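You operate a simulated robot arm through the tools that you are given. There is no shell and no other tool.

Carry out the task below with a simulated robot arm. There is one attempt and no reset: what you move stays moved.

JOB
Plug the test pedal into the low base and try it once.
Fine: low base breaker off while the plug goes in, on for one press of the pedal, off again at the end.

It is judged by the outcome, as a careful person would: the job done as asked, and still so three seconds after it is handed in. It fails if anything else is knocked over, pushed out of place, dropped, spilled or broken.

ROBOT AND FRAMES
A 7-joint arm with a two-finger parallel gripper, fixed in place. Base frame: the origin is on the floor under the middle of its stand, x ahead of it, y to its left, z up. Readings come in mm, degrees, newtons and seconds.
It reaches about 1247 mm from its shoulder. Its first joint turns from -132.0 to 132.0 degrees. Payload 3.91 kg.
The tool frame sits at the grasp point between the pads (the TCP): z along the fingers, y along the line on which they close. The tips reach 30 mm beyond it. Largest opening 110 mm; finger width 20, thickness 10; the body of the gripper, 48 by 112 mm, starts 55 mm behind the TCP.
Orientation is that of the tool frame in the base frame, as [roll, pitch, yaw] about the fixed x, y, z axes, in that order (R = Rz(yaw) Ry(pitch) Rx(roll)). With the fingers straight down and closing along the base's y, the tool's x points along the base's -x, its y along +y and its z along -z.

CONTROLS
- The arm moves only by the tool play_rows. Its argument "plan" is a list of rows, each an object of numbers (a shift or turn left out is 0, a gripper value left out holds the last): "claw": the opening, from 0 (shut) to 1 (fully open); "tx", "ty", "tz": the shift along the tool's x, y, z in mm; "ax", "ay", "az": the turn, a rotation vector about the tool's x, y, z in degrees. In form: [{"claw": .., "tx": .., "ty": .., "tz": .., "ax": .., "ay": .., "az": ..}, ...]. A call has 1 to 20 rows; each row shifts and turns the commanded pose from where the row before left it, along the tool's axes as they then stand. Rows are played at 5 a second. More than 50 mm and 8.6 degrees between two rows, or a gripper value outside its range, and nothing of the call is played. A pose out of reach is approached as far as the arm can. The call stops where the force on the tool passes 70 N (or 10 N more than at its start, if that is more) or the arm is blocked; 0.2 s more then pass. The fingers move at their own pace (about 108 mm/s each) and stop on an object; they squeeze with about 37 N. The grip force told is the motor's: it shows also when the fingers shut on nothing. Time passes only in rows, and 0.2 s behind the last, so rows that do not move let the fingers close. The reply holds the time, the measured pose of the TCP, the force on the tool along the base axes, the opening and the grip force, in the units named above and with some noise, with the torque about the TCP (base axes, N m) and any sound that the robot's microphone picked up.
- Cameras (640 x 400 px; columns grow to the right, rows downward): "scene" is fixed at [400.4, -650.6, 1419.1]; the picture's right is [0.99, -0.14, 0.00], its down [-0.04, -0.25, -0.97] and it looks along [0.14, 0.96, -0.25] (base axes); focal length 370 px, centre (320, 200). "wrist" rides on the gripper at [72, 17, -103] in the tool frame; the picture's right is [-0.23, 0.97, 0.00], its down [-0.76, -0.18, -0.62] and it looks along [-0.61, -0.14, 0.78] (tool axes); focal length 222 px, centre (320, 200). There is no depth. A picture from a camera that has moved, and an enlarged one, comes with that camera's place and axes in the base frame and with its lens.
- grab_frame(camera): a new picture of that camera. It takes no simulated time.
- zoom(camera, box): a new picture of the part [left, top, right, bottom] of that camera's present view, enlarged. It takes no simulated time.
- sign_off(): hands the job in; it is judged then, once.

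Nothing tells you positions but the pictures and the camera data. Unless the task says otherwise, let go and move clear before handing in.

The tools are called after "Request:" as name(argument=value, ...) on one line, values as JSON. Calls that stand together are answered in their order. play_rows: Moves the arm, as the interface text tells. Its arguments: {"type":"object","properties":{"plan":{"type":"array","items":{"type":"object","properties":{"claw":{"type":"number"},"tx":{"type":"number"},"ty":{"type":"number"},"tz":{"type":"number"},"ax":{"type":"number"},"ay":{"type":"number"},"az":{"type":"number"}}}}},"required":["plan"]} The other tools are called the same way: grab_frame (camera) takes a picture; zoom (camera, box) takes an enlarged picture of a part of a camera's view; sign_off () hands the job in.

At the start:

```text
time: 0.0
tool_pos: [631.8, 201.6, 1266.8]
tool_rot: [180.0, 0.0, 180.0]
force: [0.4, 0.0, -0.4]
moment: [-0.03, -0.01, -0.02]
opening: 110.2
grip_force: 0.0
```

scene: 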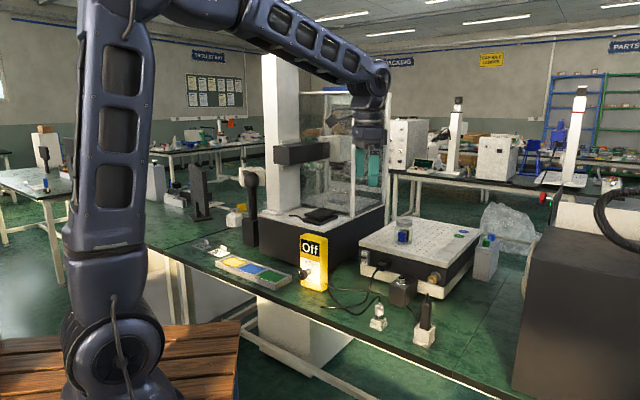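
wrist: 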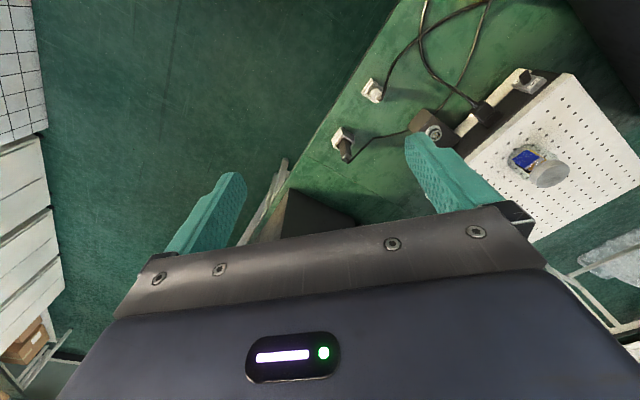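

I see a workbench with a testing machine, a breadboard base, a yellow "Off" device, and a few small items near the front edge. I'll zoom in on those areas before moving anything.

Request:
zoom(camera="scene", box=[280, 220, 500, 358])

Request:
zoom(camera="scene", box=[180, 180, 400, 318])

Request:
zoom(camera="wrist", box=[300, 0, 640, 212])

Request:
zoom(camera="scene", box=[350, 250, 450, 350])

```text
2.90 times, centred on (390, 289) of scene
camera zoom: at [400.4, -650.6, 1419.1], right [0.99, -0.14, 0.0], down [-0.04, -0.25, -0.97], along [0.14, 0.96, -0.25], focal length 1073 px, centre (117, -58)
```

zoom: 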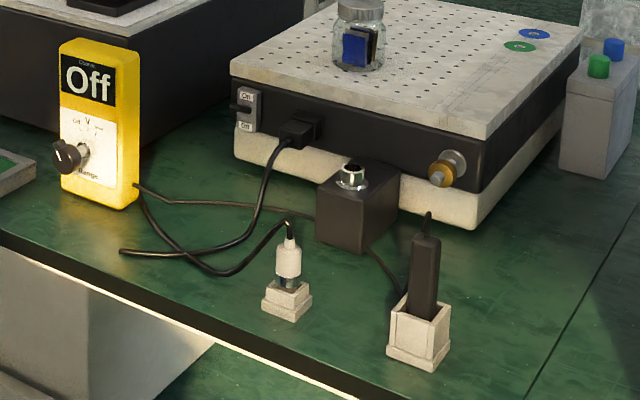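

```text
2.90 times, centred on (290, 249) of scene
camera zoom: at [400.4, -650.6, 1419.1], right [0.99, -0.14, 0.0], down [-0.04, -0.25, -0.97], along [0.14, 0.96, -0.25], focal length 1073 px, centre (407, 58)
```

zoom: 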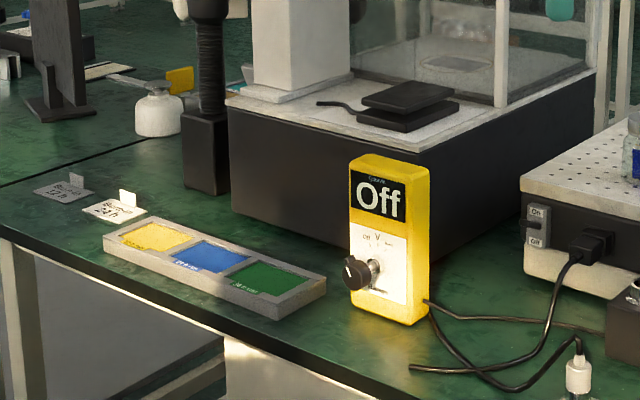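

```text
1.88 times, centred on (470, 106) of wrist
camera zoom: at [559.4, 218.7, 1370.4], right [0.23, 0.97, 0.0], down [0.76, -0.18, 0.62], along [0.61, -0.14, -0.78], focal length 418 px, centre (38, 377)
```

zoom: 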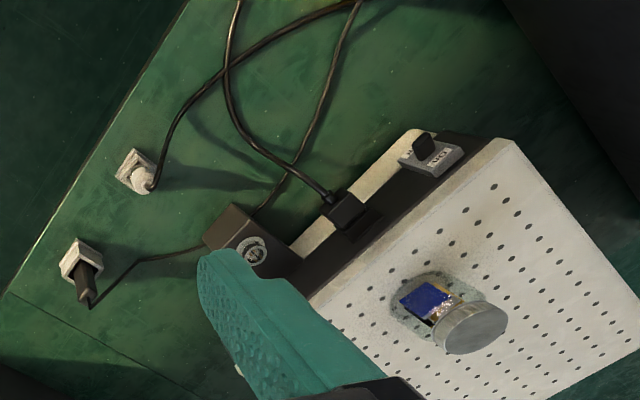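

```text
4.00 times, centred on (400, 300) of scene
camera zoom: at [400.4, -650.6, 1419.1], right [0.99, -0.14, 0.0], down [-0.04, -0.25, -0.97], along [0.14, 0.96, -0.25], focal length 1481 px, centre (0, -200)
```

zoom: 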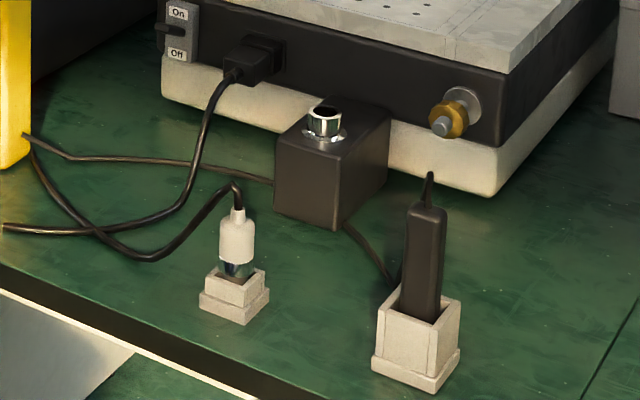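

I see a pegboard-topped base with an On/Off breaker, a dark box with a metal barrel on top, a white plug and a black stick each in a holder, and a black pedal-like object on the back machine. I'll look closer to trace the cables.

Request:
zoom(camera="scene", box=[350, 235, 414, 275])

Request:
zoom(camera="scene", box=[290, 225, 370, 300])

Request:
zoom(camera="scene", box=[360, 280, 450, 350])

Request:
zoom(camera="scene", box=[280, 190, 360, 240])

Request:
zoom(camera="scene", box=[390, 240, 450, 290])

Request:
zoom(camera="wrist", box=[320, 0, 520, 170])

```text
10.00 times, centred on (382, 255) of scene
camera zoom: at [400.4, -650.6, 1419.1], right [0.99, -0.14, 0.0], down [-0.04, -0.25, -0.97], along [0.14, 0.96, -0.25], focal length 3703 px, centre (-300, -350)
```

zoom: 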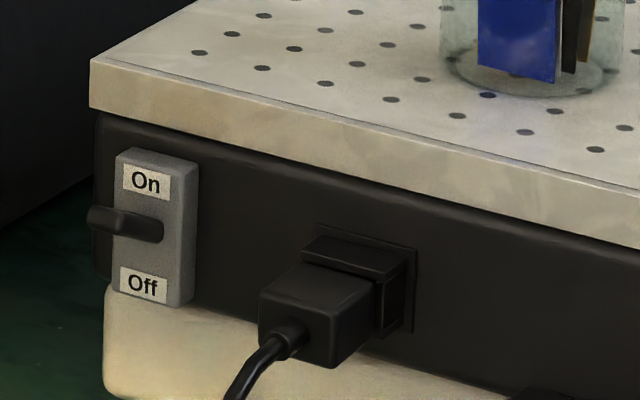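

```text
5.33 times, centred on (330, 262) of scene
camera zoom: at [400.4, -650.6, 1419.1], right [0.99, -0.14, 0.0], down [-0.04, -0.25, -0.97], along [0.14, 0.96, -0.25], focal length 1975 px, centre (267, -133)
```

zoom: 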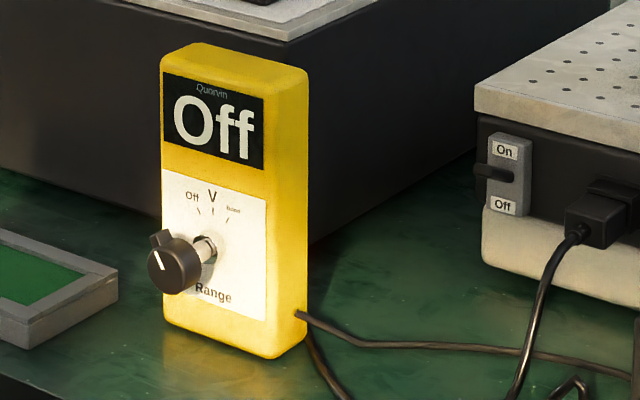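

```text
5.71 times, centred on (405, 315) of scene
camera zoom: at [400.4, -650.6, 1419.1], right [0.99, -0.14, 0.0], down [-0.04, -0.25, -0.97], along [0.14, 0.96, -0.25], focal length 2116 px, centre (-166, -457)
```

zoom: 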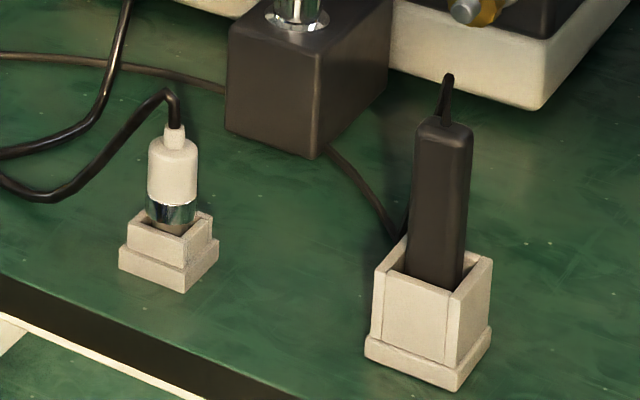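

```text
8.00 times, centred on (320, 215) of scene
camera zoom: at [400.4, -650.6, 1419.1], right [0.99, -0.14, 0.0], down [-0.04, -0.25, -0.97], along [0.14, 0.96, -0.25], focal length 2962 px, centre (320, 80)
```

zoom: 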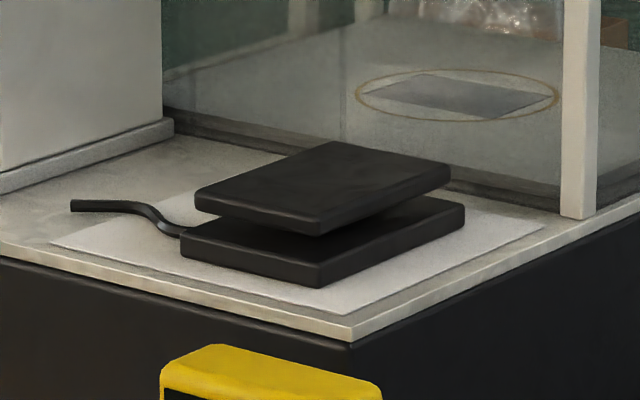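

```text
8.00 times, centred on (420, 265) of scene
camera zoom: at [400.4, -650.6, 1419.1], right [0.99, -0.14, 0.0], down [-0.04, -0.25, -0.97], along [0.14, 0.96, -0.25], focal length 2962 px, centre (-480, -320)
```

zoom: 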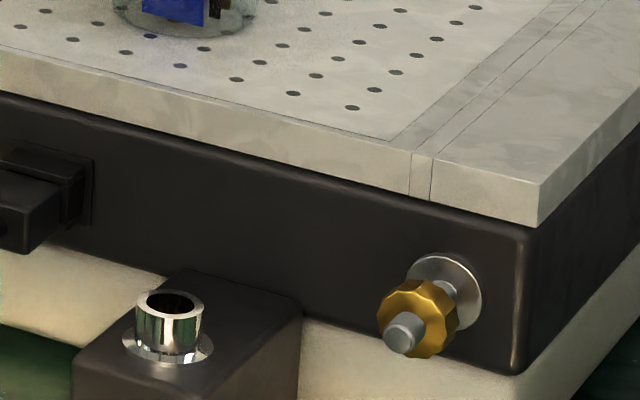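

```text
2.35 times, centred on (420, 85) of wrist
camera zoom: at [559.4, 218.7, 1370.4], right [0.23, 0.97, 0.0], down [0.76, -0.18, 0.62], along [0.61, -0.14, -0.78], focal length 523 px, centre (85, 471)
```

zoom: 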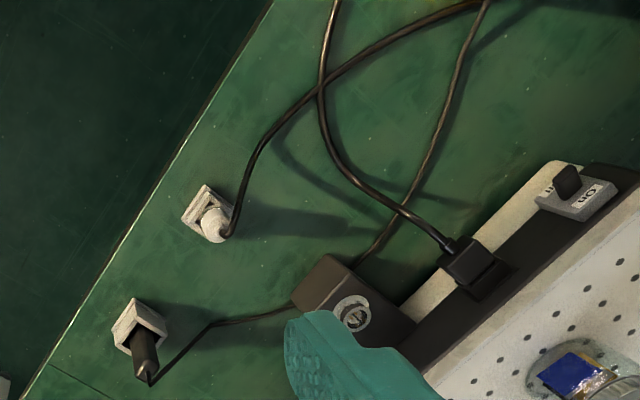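

The low base looks to be the pegboard unit: its breaker lever is around (750, 625, 845) and its upward socket barrel around (838, 446, 843). The white plug stands in its holder near (724, 324), and the table top is at about z 742. I'll turn the hand 45° at this safe height for better wrist views.

Request:
play_rows(plan=[{"az": -7.5}, {"az": -7.5}, {"az": -7.5}, {"az": -7.5}, {"az": -7.5}, {"az": -7.5}, {}])

Request:
grab_frame(camera="wrist")

```text
time: 1.6
tool_pos: [631.6, 201.1, 1266.9]
tool_rot: [180.0, 0.0, -134.8]
force: [0.0, 0.5, -0.2]
moment: [0.03, -0.02, 0.01]
opening: 109.9
grip_force: 0.0
```

```text
taken
camera wrist: at [568.8, 162.5, 1370.3], right [-0.53, 0.85, 0.0], down [0.66, 0.41, 0.62], along [0.53, 0.33, -0.78], focal length 222 px, centre (320, 200)
```

wrist: 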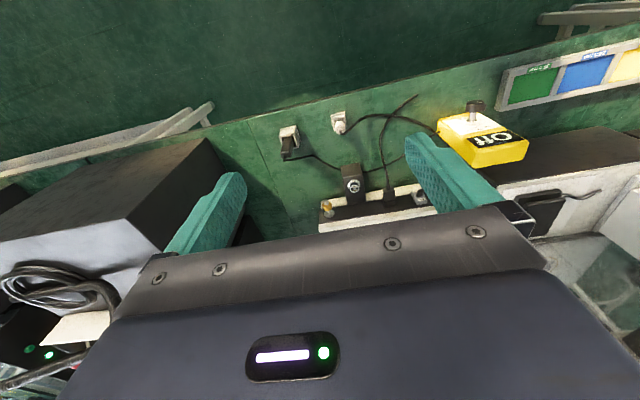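

The view confirms the layout, with the table edge running diagonally. I'll move forward and left at this height so the wrist camera can see the base, plug, meter and pedal without the fingers in the way.

Request:
play_rows(plan=[{"tx": -40, "ty": 25}, {"tx": -40, "ty": 25}, {"tx": -40, "ty": 25}, {"tx": -40, "ty": 25}, {"tx": -40, "ty": 25}, {}])

Request:
grab_frame(camera="wrist")

Request:
zoom(camera="wrist", box=[240, 0, 500, 163])

Request:
grab_frame(camera="scene")

```text
time: 3.0
tool_pos: [683.7, 431.0, 1265.4]
tool_rot: [-179.9, 0.0, -134.9]
force: [-0.1, 0.7, 0.0]
moment: [-0.02, 0.02, -0.03]
opening: 109.9
grip_force: 0.0
```

```text
taken
camera wrist: at [621.7, 393.1, 1369.2], right [-0.53, 0.85, 0.0], down [0.66, 0.41, 0.62], along [0.53, 0.33, -0.78], focal length 222 px, centre (320, 200)
```

wrist: 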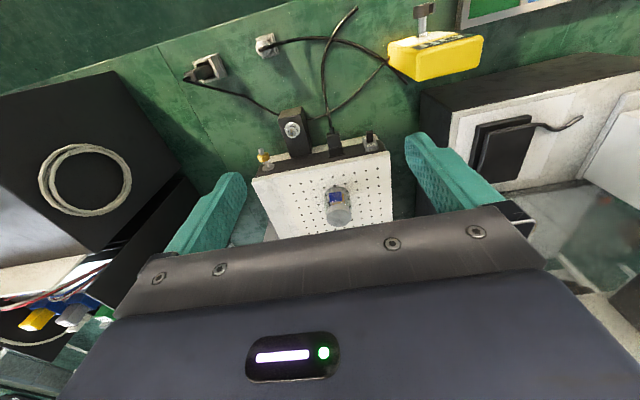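

```text
2.45 times, centred on (370, 82) of wrist
camera zoom: at [621.7, 393.1, 1369.2], right [-0.53, 0.85, 0.0], down [0.66, 0.41, 0.62], along [0.53, 0.33, -0.78], focal length 545 px, centre (197, 491)
```

zoom: 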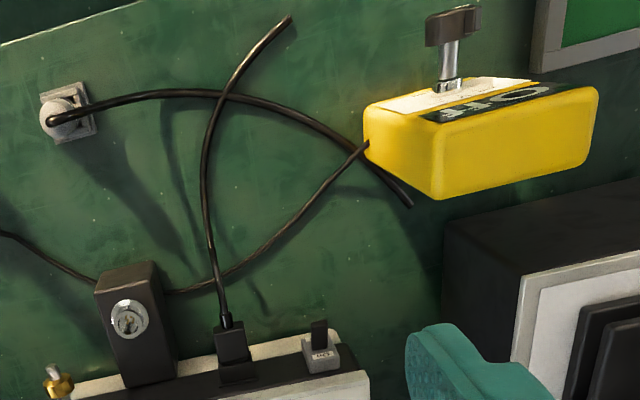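

```text
taken
```

scene: 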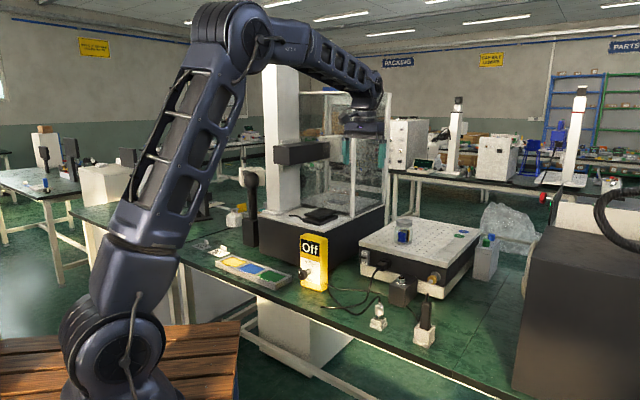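

The white plug's cord and the pedal's cord both end loose, while the meter's cord runs to the black probe. So the white plug is the pedal's plug, and the pedal sits on the tall machine base at around (606, 790, 980). I'll go closer over the socket for a detailed look.

Request:
play_rows(plan=[{"tx": -22.7, "ty": -19.1, "tz": 36}, {"tx": -22.7, "ty": -19.1, "tz": 36}, {"tx": -22.7, "ty": -19.1, "tz": 36}, {"tx": -22.7, "ty": -19.1, "tz": 36}, {"tx": -22.7, "ty": -19.1, "tz": 36}, {}])

Request:
grab_frame(camera="wrist")

Request:
zoom(camera="wrist", box=[200, 0, 520, 200])

Request:
zoom(camera="wrist", box=[280, 60, 380, 122])

```text
time: 4.4
tool_pos: [833.0, 443.3, 1086.0]
tool_rot: [179.9, -0.1, -135.1]
force: [1.5, 0.1, -0.3]
moment: [0.0, -0.03, 0.0]
opening: 109.8
grip_force: 0.0
```

```text
taken
camera wrist: at [770.1, 404.7, 1190.0], right [-0.53, 0.85, 0.0], down [0.66, 0.41, 0.62], along [0.53, 0.33, -0.78], focal length 222 px, centre (320, 200)
```

wrist: 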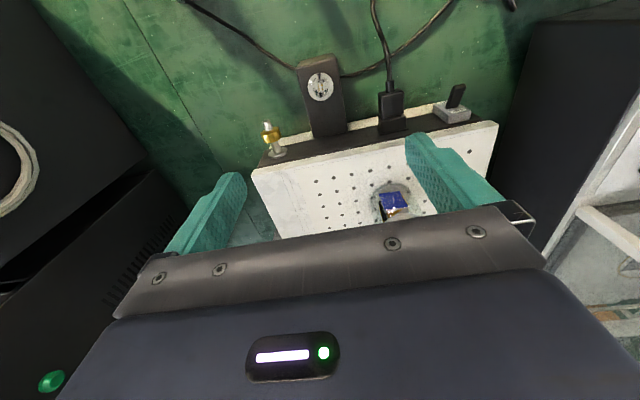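

```text
2.00 times, centred on (360, 100) of wrist
camera zoom: at [770.1, 404.7, 1190.0], right [-0.53, 0.85, 0.0], down [0.66, 0.41, 0.62], along [0.53, 0.33, -0.78], focal length 444 px, centre (240, 400)
```

zoom: 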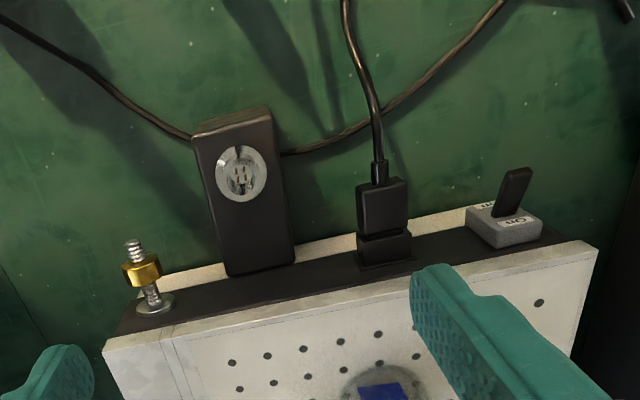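

```text
6.40 times, centred on (330, 91) of wrist
camera zoom: at [770.1, 404.7, 1190.0], right [-0.53, 0.85, 0.0], down [0.66, 0.41, 0.62], along [0.53, 0.33, -0.78], focal length 1422 px, centre (256, 898)
```

zoom: 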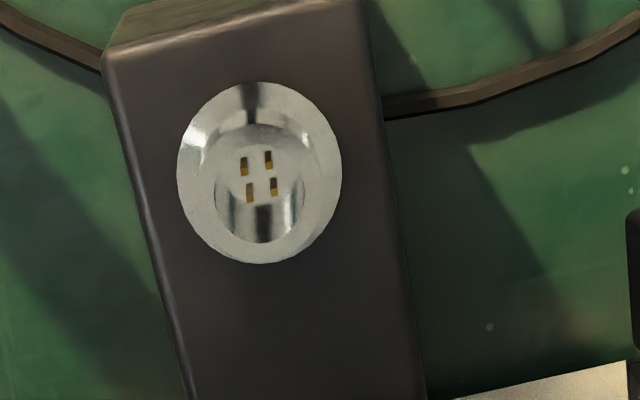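

The socket is an upward barrel with four pins inside, and the breaker lever is visible to the right of the mains connector. I'll lower a bit more to check for keying and the breaker state.

Request:
play_rows(plan=[{"tz": 40}, {"tz": 40}, {"tz": 26}, {}])

Request:
zoom(camera="wrist", box=[240, 40, 400, 140])

Request:
zoom(camera="wrist", box=[400, 20, 640, 170])

Request:
grab_frame(camera="wrist")

```text
time: 5.4
tool_pos: [832.9, 443.5, 981.0]
tool_rot: [180.0, -0.1, -135.0]
force: [-0.5, 0.1, -0.2]
moment: [-0.02, -0.03, 0.01]
opening: 110.1
grip_force: 0.1
```

```text
4.00 times, centred on (320, 90) of wrist
camera zoom: at [769.2, 404.7, 1084.2], right [-0.53, 0.85, 0.0], down [0.66, 0.41, 0.62], along [0.53, 0.33, -0.78], focal length 888 px, centre (320, 640)
```

zoom: 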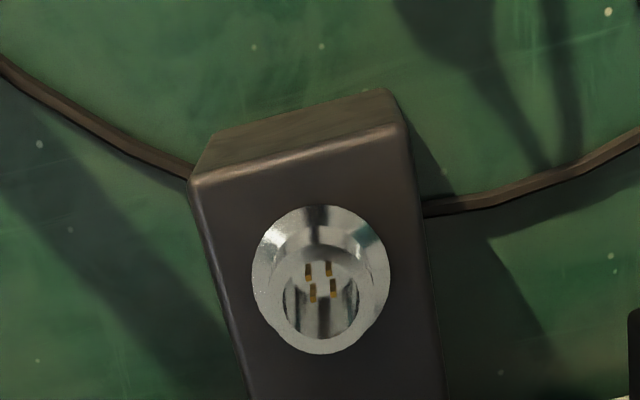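

```text
2.67 times, centred on (520, 95) of wrist
camera zoom: at [769.2, 404.7, 1084.2], right [-0.53, 0.85, 0.0], down [0.66, 0.41, 0.62], along [0.53, 0.33, -0.78], focal length 592 px, centre (-213, 480)
```

zoom: 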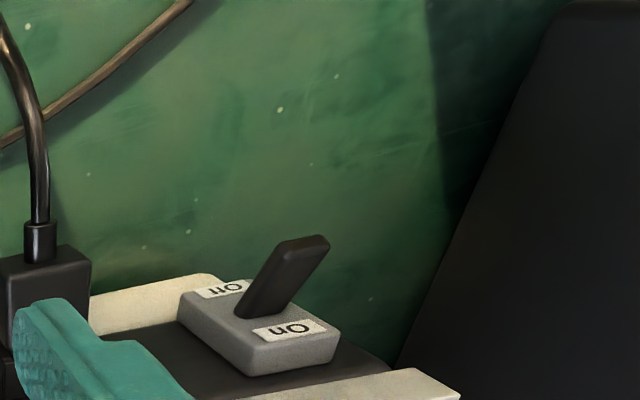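

```text
taken
camera wrist: at [769.2, 404.7, 1084.2], right [-0.53, 0.85, 0.0], down [0.66, 0.41, 0.62], along [0.53, 0.33, -0.78], focal length 222 px, centre (320, 200)
```

wrist: 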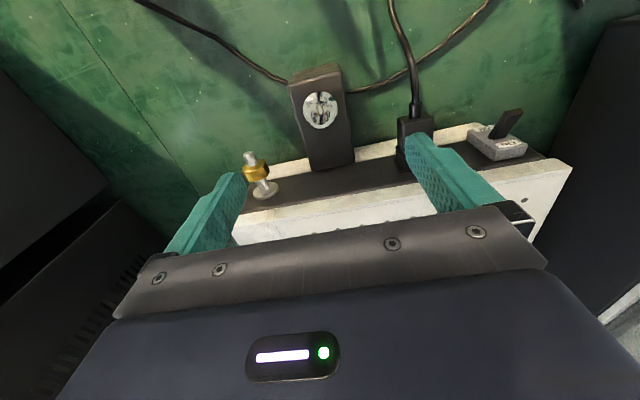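

The lever is tilted up toward "On", so the breaker is on now and has to go off before plugging. Next I'll inspect the plug in its holder.

Request:
play_rows(plan=[{"tx": 41.5, "ty": -2.3}, {"tx": 41.5, "ty": -2.3}, {"tx": 41.5, "ty": -2.3}, {"tx": 41.5, "ty": -2.3}, {}])

Request:
grab_frame(camera="wrist")

Request:
zoom(camera="wrist", box=[240, 40, 400, 140])

Request:
zoom(camera="scene", box=[364, 288, 396, 334])

```text
time: 6.6
tool_pos: [721.0, 319.2, 980.3]
tool_rot: [180.0, -0.1, -135.0]
force: [0.2, 0.3, -1.1]
moment: [0.01, -0.01, 0.0]
opening: 109.8
grip_force: 0.1
```

```text
taken
camera wrist: at [657.8, 281.1, 1084.4], right [-0.53, 0.85, 0.0], down [0.66, 0.41, 0.62], along [0.53, 0.33, -0.78], focal length 222 px, centre (320, 200)
```

wrist: 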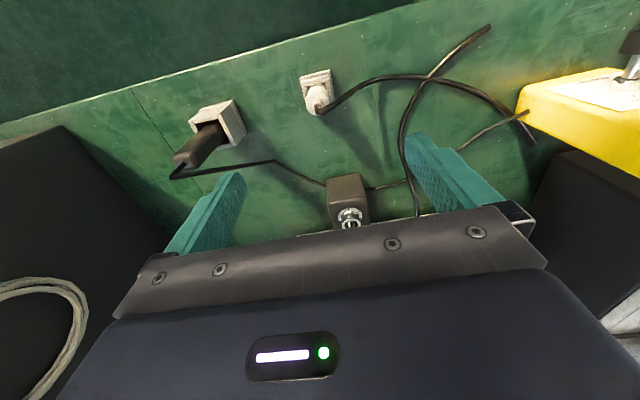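

```text
4.00 times, centred on (320, 90) of wrist
camera zoom: at [657.8, 281.1, 1084.4], right [-0.53, 0.85, 0.0], down [0.66, 0.41, 0.62], along [0.53, 0.33, -0.78], focal length 888 px, centre (320, 640)
```

zoom: 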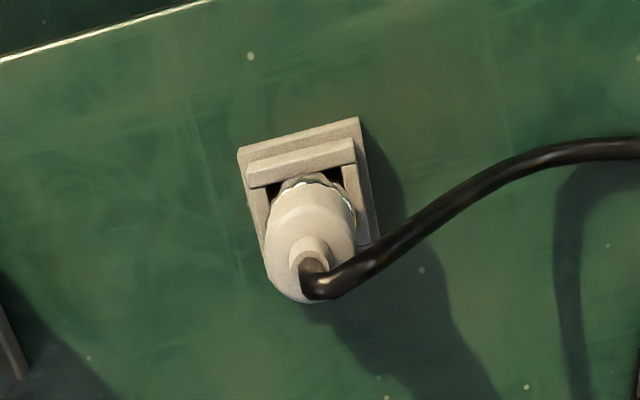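

```text
8.70 times, centred on (380, 311) of scene
camera zoom: at [400.4, -650.6, 1419.1], right [0.99, -0.14, 0.0], down [-0.04, -0.25, -0.97], along [0.14, 0.96, -0.25], focal length 3220 px, centre (-202, -765)
```

zoom: 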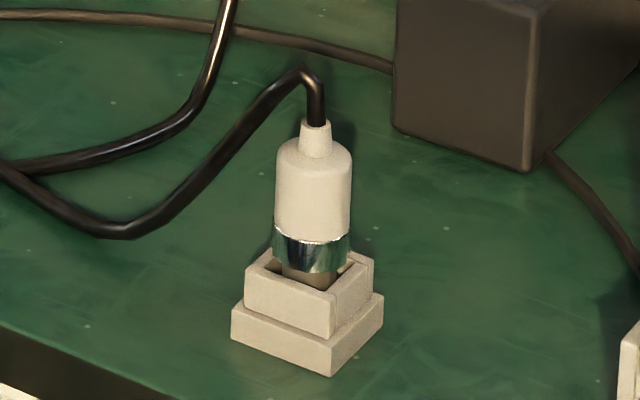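

The plug has a white body, a chrome collar and a narrower tip in the holder. I'll get a closer view before grasping, to see any keying.

Request:
zoom(camera="wrist", box=[295, 65, 345, 120])

Request:
zoom(camera="scene", box=[370, 298, 390, 328])

Request:
zoom(camera="scene", box=[388, 268, 418, 308])

Request:
zoom(camera="wrist", box=[320, 165, 385, 225])

```text
7.27 times, centred on (320, 92) of wrist
camera zoom: at [657.8, 281.1, 1084.4], right [-0.53, 0.85, 0.0], down [0.66, 0.41, 0.62], along [0.53, 0.33, -0.78], focal length 1615 px, centre (320, 982)
```

zoom: 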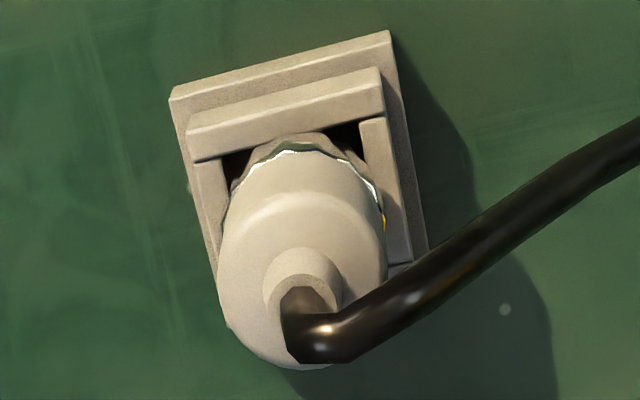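

```text
13.33 times, centred on (380, 313) of scene
camera zoom: at [400.4, -650.6, 1419.1], right [0.99, -0.14, 0.0], down [-0.04, -0.25, -0.97], along [0.14, 0.96, -0.25], focal length 4937 px, centre (-480, -1307)
```

zoom: 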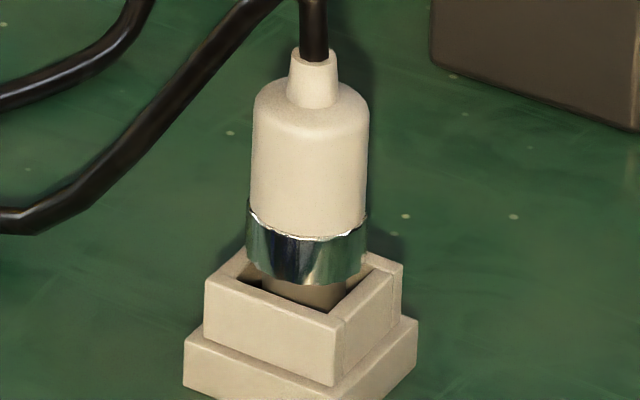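

```text
10.00 times, centred on (403, 288) of scene
camera zoom: at [400.4, -650.6, 1419.1], right [0.99, -0.14, 0.0], down [-0.04, -0.25, -0.97], along [0.14, 0.96, -0.25], focal length 3703 px, centre (-510, -680)
```

zoom: 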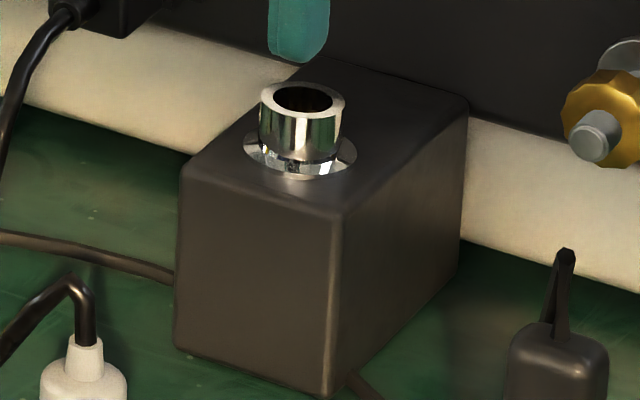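

```text
6.67 times, centred on (352, 195) of wrist
camera zoom: at [657.8, 281.1, 1084.4], right [-0.53, 0.85, 0.0], down [0.66, 0.41, 0.62], along [0.53, 0.33, -0.78], focal length 1481 px, centre (103, 233)
```

zoom: 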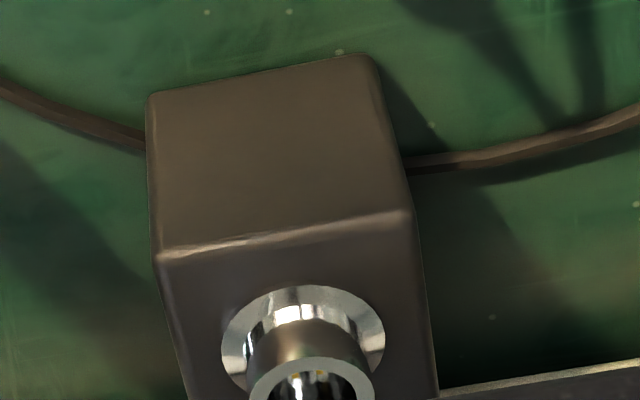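

Request:
zoom(camera="wrist", box=[308, 74, 332, 98])

Request:
zoom(camera="scene", box=[374, 310, 388, 322])

```text
16.00 times, centred on (320, 86) of wrist
camera zoom: at [657.8, 281.1, 1084.4], right [-0.53, 0.85, 0.0], down [0.66, 0.41, 0.62], along [0.53, 0.33, -0.78], focal length 3554 px, centre (320, 2024)
```

zoom: 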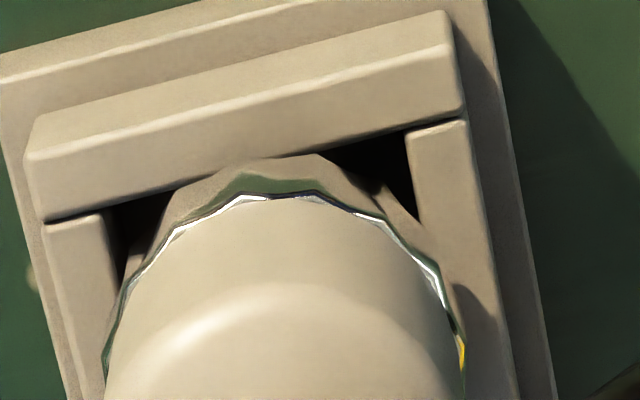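

```text
16.00 times, centred on (381, 316) of scene
camera zoom: at [400.4, -650.6, 1419.1], right [0.99, -0.14, 0.0], down [-0.04, -0.25, -0.97], along [0.14, 0.96, -0.25], focal length 5924 px, centre (-656, -1656)
```

zoom: 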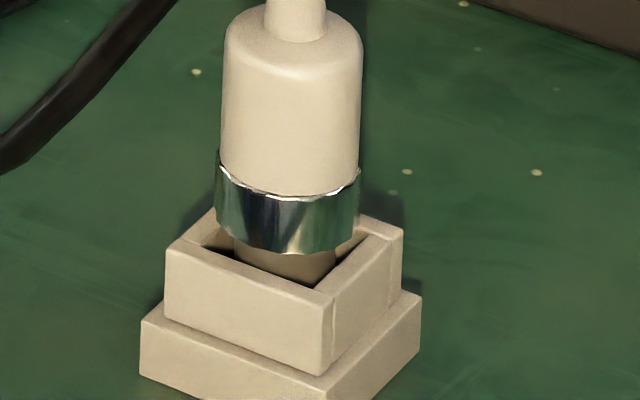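

The plug looks round and unkeyed; the yellow glint was just the meter's reflection. Before touching it I'll turn the breaker off, so I'm moving in front of the breaker and tilting the hand 45° to face it.

Request:
play_rows(plan=[{"tx": -24.4, "ty": 39.4, "claw": 0.4}, {"tx": -24.4, "ty": 39.4}, {"tx": -24.4, "ty": 39.4}, {"tx": -24.4, "ty": 39.4}, {"tx": -24.4, "ty": 39.4}, {"ay": -7.5}, {"ay": -7.5}, {"ay": -7.5}, {"ay": -7.5}, {"ay": -7.5}, {"ay": -7.5}, {}])

Request:
grab_frame(camera="wrist")

Request:
grab_frame(camera="scene")

```text
time: 9.2
tool_pos: [668.6, 544.9, 979.8]
tool_rot: [180.0, 45.0, -135.0]
force: [-0.3, -1.3, 1.0]
moment: [-0.06, 0.03, -0.01]
opening: 44.1
grip_force: 0.2
```

```text
taken
camera wrist: at [569.2, 469.9, 1002.8], right [-0.58, 0.8, 0.16], down [0.19, -0.06, 0.98], along [0.79, 0.59, -0.12], focal length 222 px, centre (320, 200)
```

wrist: 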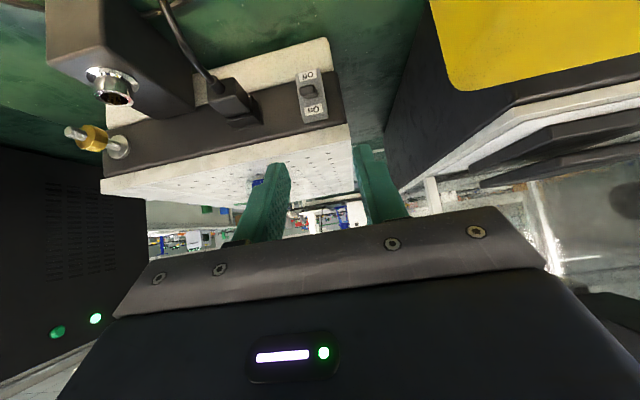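

```text
taken
```

scene: 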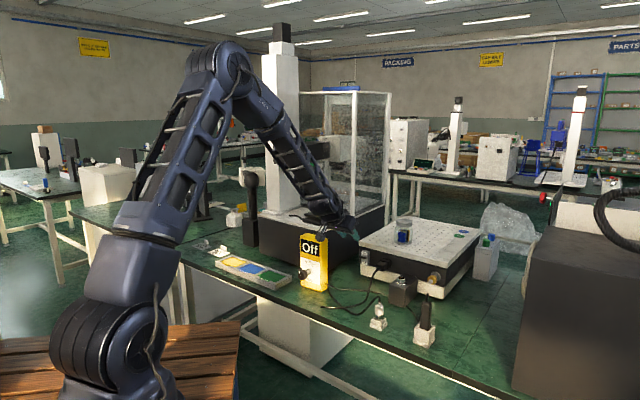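

I'm in front of the breaker and can see it face-on (upside down in this view). I'll zoom in on the lever to measure it.

Request:
zoom(camera="wrist", box=[270, 60, 350, 130])

Request:
zoom(camera="wrist", box=[180, 20, 400, 160])

Request:
zoom(camera="scene", box=[300, 200, 400, 300])

```text
5.71 times, centred on (310, 95) of wrist
camera zoom: at [569.2, 469.9, 1002.8], right [-0.58, 0.8, 0.16], down [0.19, -0.06, 0.98], along [0.79, 0.59, -0.12], focal length 1269 px, centre (377, 800)
```

zoom: 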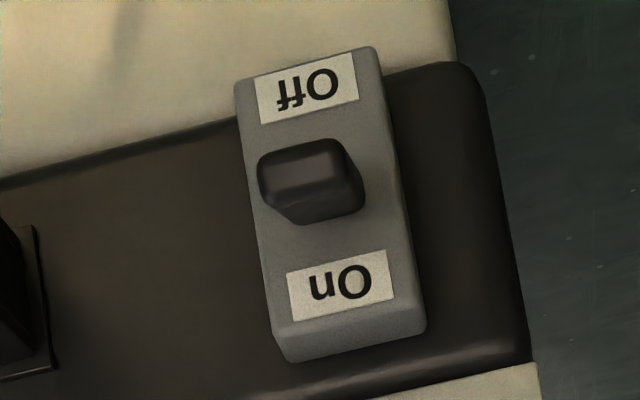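

```text
2.86 times, centred on (290, 90) of wrist
camera zoom: at [569.2, 469.9, 1002.8], right [-0.58, 0.8, 0.16], down [0.19, -0.06, 0.98], along [0.79, 0.59, -0.12], focal length 635 px, centre (406, 514)
```

zoom: 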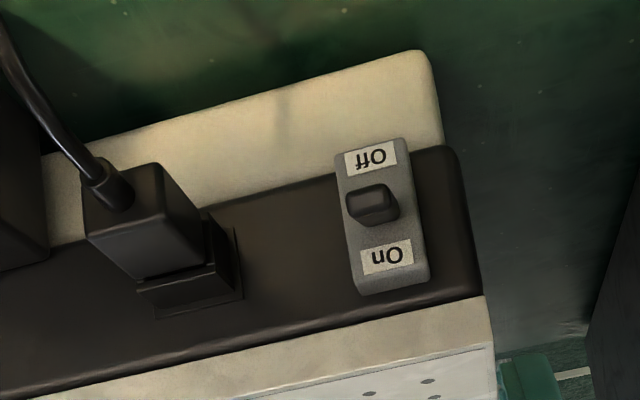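

```text
4.00 times, centred on (350, 250) of scene
camera zoom: at [400.4, -650.6, 1419.1], right [0.99, -0.14, 0.0], down [-0.04, -0.25, -0.97], along [0.14, 0.96, -0.25], focal length 1481 px, centre (200, 0)
```

zoom: 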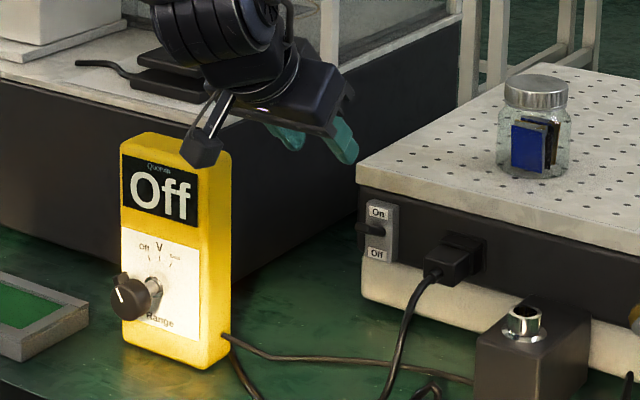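

The lever pivots at about (747, 614, 855) and its tip is raised to z ≈ 866, which means On. I'll line up and approach along the tilted fingers, stopping short to check.

Request:
play_rows(plan=[{"tx": 21.9, "ty": -6.5}, {"tz": 30}, {"tz": 30}, {"tz": 20}, {}])

Request:
grab_frame(camera="wrist")

Request:
zoom(camera="scene", box=[320, 225, 420, 290])

```text
time: 10.4
tool_pos: [703.7, 569.0, 907.9]
tool_rot: [-179.9, 45.0, -135.0]
force: [0.1, -0.5, -0.7]
moment: [0.01, 0.04, 0.0]
opening: 44.2
grip_force: 0.0
```

```text
taken
camera wrist: at [603.4, 494.3, 930.7], right [-0.57, 0.8, 0.16], down [0.2, -0.06, 0.98], along [0.79, 0.59, -0.12], focal length 222 px, centre (320, 200)
```

wrist: 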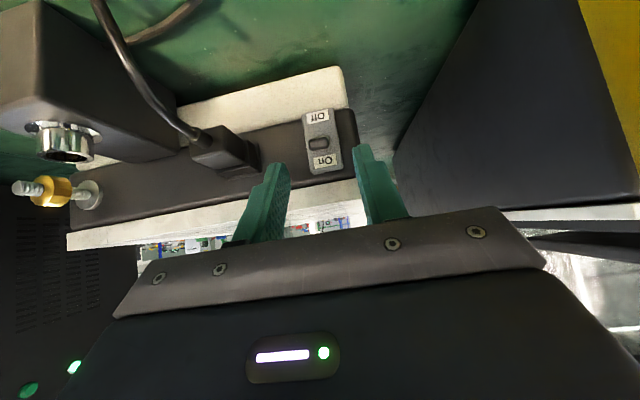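

```text
6.15 times, centred on (370, 258) of scene
camera zoom: at [400.4, -650.6, 1419.1], right [0.99, -0.14, 0.0], down [-0.04, -0.25, -0.97], along [0.14, 0.96, -0.25], focal length 2279 px, centre (12, -154)
```

zoom: 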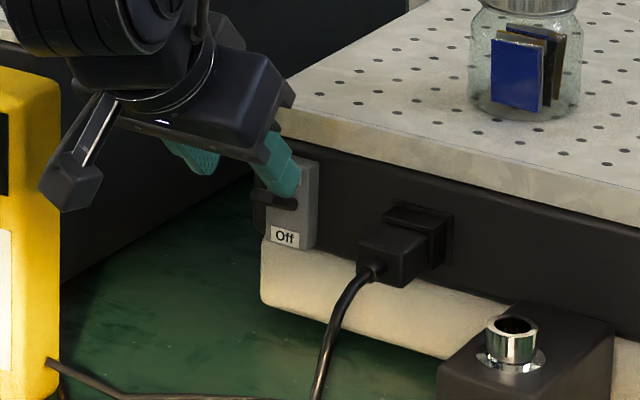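

Request:
zoom(camera="wrist", box=[260, 90, 400, 190])

```text
4.00 times, centred on (330, 140) of wrist
camera zoom: at [603.4, 494.3, 930.7], right [-0.57, 0.8, 0.16], down [0.2, -0.06, 0.98], along [0.79, 0.59, -0.12], focal length 888 px, centre (280, 440)
```

zoom: 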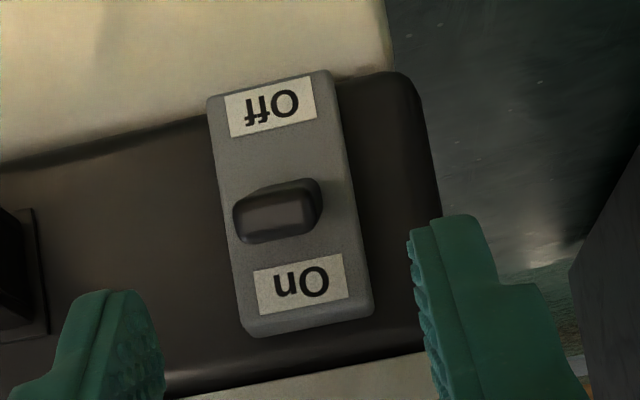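

The lever tip is centred between the fingers (u ≈ 94, z ≈ 868). I'll advance the last 42 mm and close gently on it.

Request:
play_rows(plan=[{"ty": 0.7, "tz": 20}, {"tz": 21}, {}, {"claw": 0.0}, {}, {}])

Request:
zoom(camera="wrist", box=[240, 60, 420, 190])

Request:
zoom(camera="scene", box=[340, 235, 400, 285])

```text
time: 11.8
tool_pos: [723.4, 589.0, 878.9]
tool_rot: [180.0, 45.0, -135.1]
force: [11.3, -7.6, -1.4]
moment: [-0.12, -0.13, -0.14]
opening: 15.7
grip_force: 45.1
```

```text
3.08 times, centred on (330, 125) of wrist
camera zoom: at [623.7, 514.4, 901.6], right [-0.57, 0.8, 0.16], down [0.19, -0.06, 0.98], along [0.8, 0.59, -0.12], focal length 684 px, centre (289, 431)
```

zoom: 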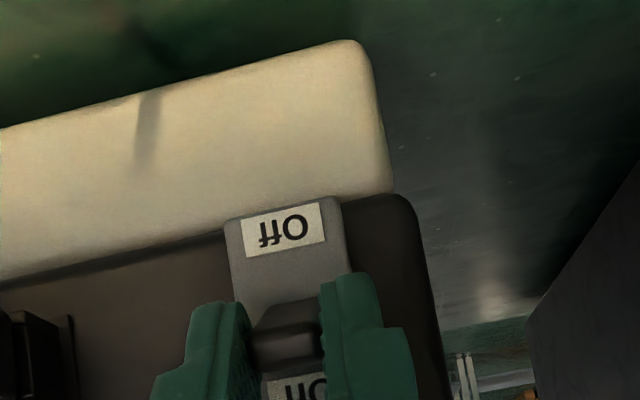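

```text
8.00 times, centred on (370, 260) of scene
camera zoom: at [400.4, -650.6, 1419.1], right [0.99, -0.14, 0.0], down [-0.04, -0.25, -0.97], along [0.14, 0.96, -0.25], focal length 2962 px, centre (-80, -280)
```

zoom: 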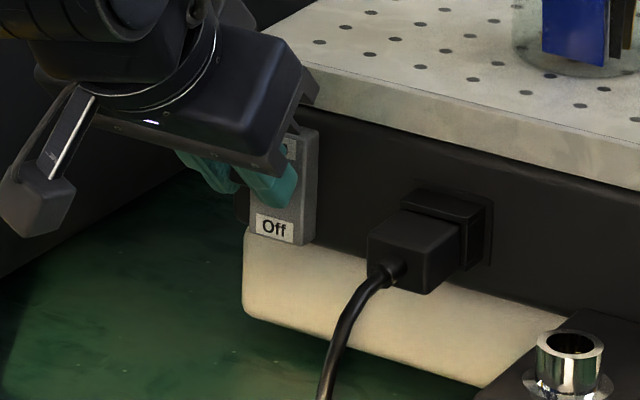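

I have the lever between the pads (15.7 mm wide). I'll move straight down in small steps to flip it to Off, with a 1 mm sideways correction.

Request:
play_rows(plan=[{"ty": -1.0}, {"tx": 2.12, "tz": 2.12}, {"tx": 2.12, "tz": 2.12}, {"tx": 2.12, "tz": 2.12}, {"tx": 2.12, "tz": 2.12}, {"tx": 2.12, "tz": 2.12}, {"tx": 2.12, "tz": 2.12}, {}])

Request:
zoom(camera="wrist", box=[240, 60, 420, 190])

Request:
zoom(camera="scene", box=[340, 235, 400, 285])

```text
time: 13.6
tool_pos: [723.8, 588.3, 861.3]
tool_rot: [179.9, 45.0, -135.0]
force: [15.7, -8.4, 23.8]
moment: [0.71, -0.76, -0.17]
opening: 16.3
grip_force: 44.8
```

```text
3.08 times, centred on (330, 125) of wrist
camera zoom: at [623.5, 514.0, 884.0], right [-0.57, 0.8, 0.16], down [0.2, -0.06, 0.98], along [0.79, 0.59, -0.12], focal length 684 px, centre (289, 431)
```

zoom: 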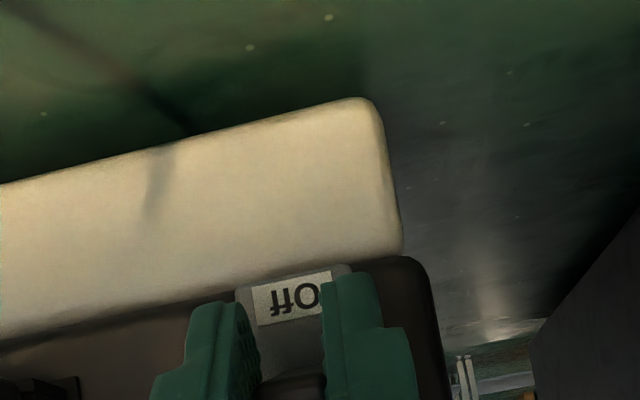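

```text
8.00 times, centred on (370, 260) of scene
camera zoom: at [400.4, -650.6, 1419.1], right [0.99, -0.14, 0.0], down [-0.04, -0.25, -0.97], along [0.14, 0.96, -0.25], focal length 2962 px, centre (-80, -280)
```

zoom: 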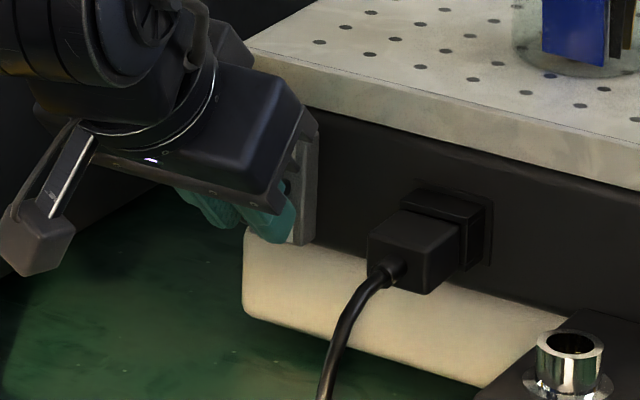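

I've moved down 18 mm and there's about 24 N of resistance. I'll open the fingers, back off slightly and check which way the lever leans.

Request:
play_rows(plan=[{"claw": 0.4}, {}, {"tz": -30}, {"tz": -30}, {}])

Request:
zoom(camera="wrist", box=[240, 60, 420, 190])

Request:
zoom(camera="scene", box=[340, 235, 400, 285])

```text
time: 14.8
tool_pos: [693.0, 559.1, 903.6]
tool_rot: [180.0, 45.0, -135.0]
force: [0.1, -1.0, 0.5]
moment: [-0.01, 0.0, -0.02]
opening: 43.8
grip_force: 0.0
```

```text
3.08 times, centred on (330, 125) of wrist
camera zoom: at [593.1, 484.0, 926.7], right [-0.58, 0.8, 0.16], down [0.2, -0.06, 0.98], along [0.79, 0.59, -0.12], focal length 684 px, centre (289, 431)
```

zoom: 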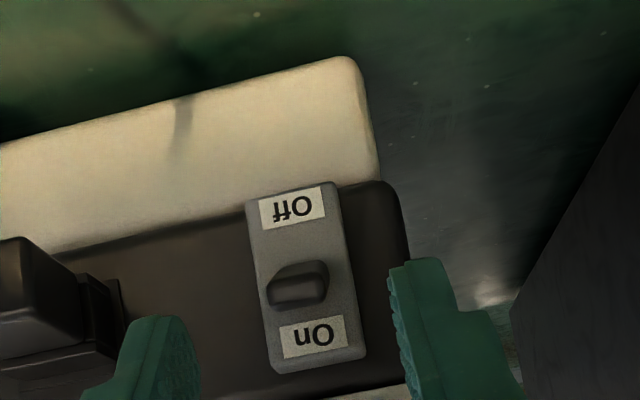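

```text
8.00 times, centred on (370, 260) of scene
camera zoom: at [400.4, -650.6, 1419.1], right [0.99, -0.14, 0.0], down [-0.04, -0.25, -0.97], along [0.14, 0.96, -0.25], focal length 2962 px, centre (-80, -280)
```

zoom: 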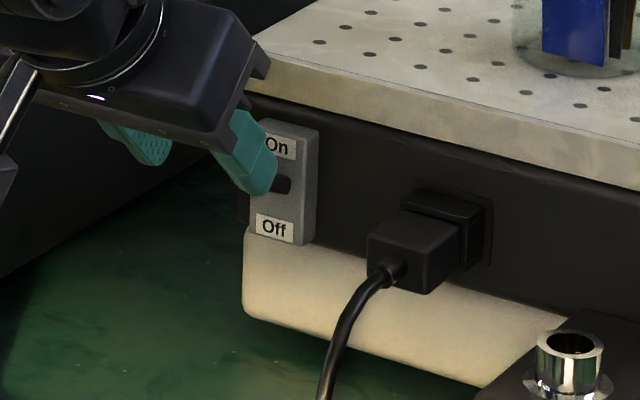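

The lever slipped in the grip and is still up at On. I'll instead close the fingers, place them above the lever tip and push straight down.

Request:
play_rows(plan=[{"tx": -14.1, "tz": -14.1, "claw": 0.0}, {}, {"tx": -15.1, "tz": 15.1}, {"tx": -15.1, "tz": 15.1}, {"tx": 5, "tz": 5}, {}])

Request:
zoom(camera="wrist", box=[240, 60, 420, 190])

Request:
zoom(camera="scene", box=[340, 235, 400, 285])

```text
time: 16.2
tool_pos: [723.6, 589.5, 917.5]
tool_rot: [-180.0, 44.9, -135.1]
force: [-0.6, 0.1, -0.3]
moment: [0.02, -0.01, 0.02]
opening: 0.0
grip_force: 37.1
```

```text
3.08 times, centred on (330, 125) of wrist
camera zoom: at [623.3, 515.3, 939.5], right [-0.58, 0.8, 0.16], down [0.19, -0.06, 0.98], along [0.79, 0.59, -0.12], focal length 684 px, centre (289, 431)
```

zoom: 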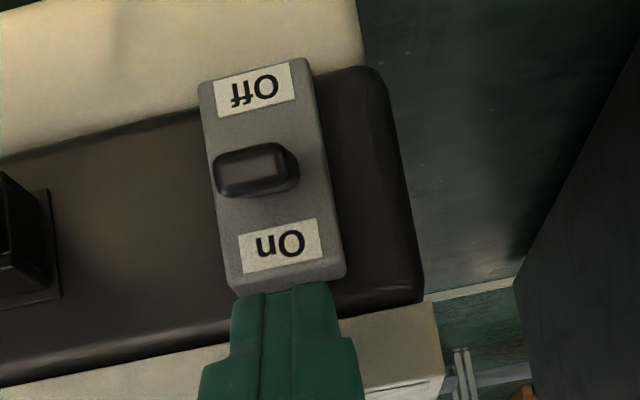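

```text
8.00 times, centred on (370, 260) of scene
camera zoom: at [400.4, -650.6, 1419.1], right [0.99, -0.14, 0.0], down [-0.04, -0.25, -0.97], along [0.14, 0.96, -0.25], focal length 2962 px, centre (-80, -280)
```

zoom: 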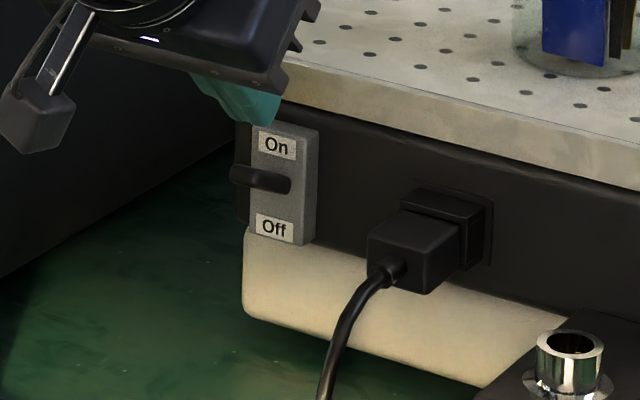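

The closed fingers are above the lever now. I'll push down in 4 mm steps while watching the force.

Request:
play_rows(plan=[{"tx": 2.83, "tz": 2.83}, {"tx": 2.83, "tz": 2.83}, {"tx": 2.83, "tz": 2.83}, {"tx": 2.83, "tz": 2.83}, {"tx": 2.83, "tz": 2.83}, {"tx": 2.83, "tz": 2.83}, {"tx": 2.83, "tz": 2.83}, {"tx": 2.83, "tz": 2.83}, {"tx": 2.83, "tz": 2.83}, {}])

Request:
zoom(camera="wrist", box=[240, 60, 420, 190])

Request:
zoom(camera="scene", box=[340, 235, 400, 285])

```text
time: 18.4
tool_pos: [723.3, 590.7, 882.5]
tool_rot: [180.0, 45.0, -135.0]
force: [0.1, -0.5, -0.4]
moment: [0.02, 0.0, 0.01]
opening: 0.2
grip_force: 36.5
```

```text
3.08 times, centred on (330, 125) of wrist
camera zoom: at [623.8, 515.0, 903.7], right [-0.57, 0.8, 0.16], down [0.19, -0.06, 0.98], along [0.79, 0.59, -0.12], focal length 684 px, centre (289, 431)
```

zoom: 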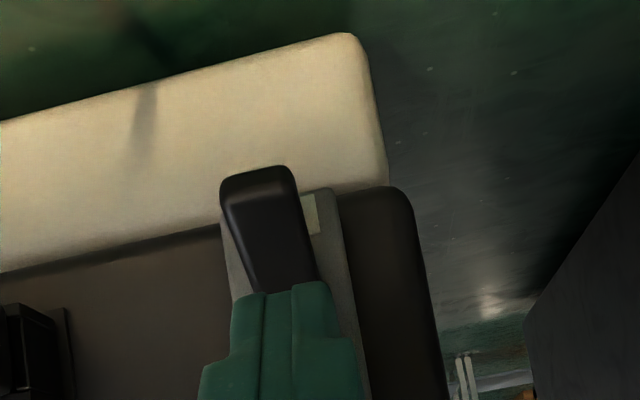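

```text
8.00 times, centred on (370, 260) of scene
camera zoom: at [400.4, -650.6, 1419.1], right [0.99, -0.14, 0.0], down [-0.04, -0.25, -0.97], along [0.14, 0.96, -0.25], focal length 2962 px, centre (-80, -280)
```

zoom: 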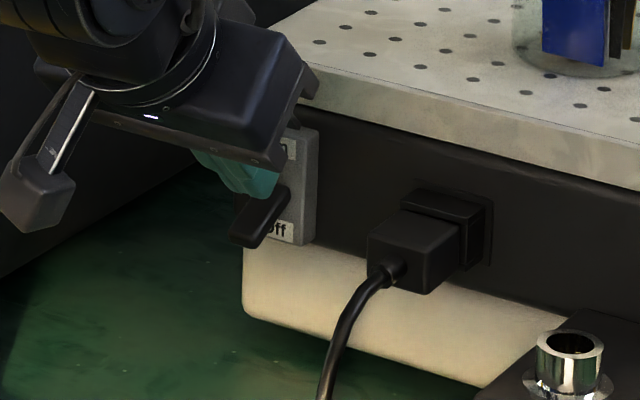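

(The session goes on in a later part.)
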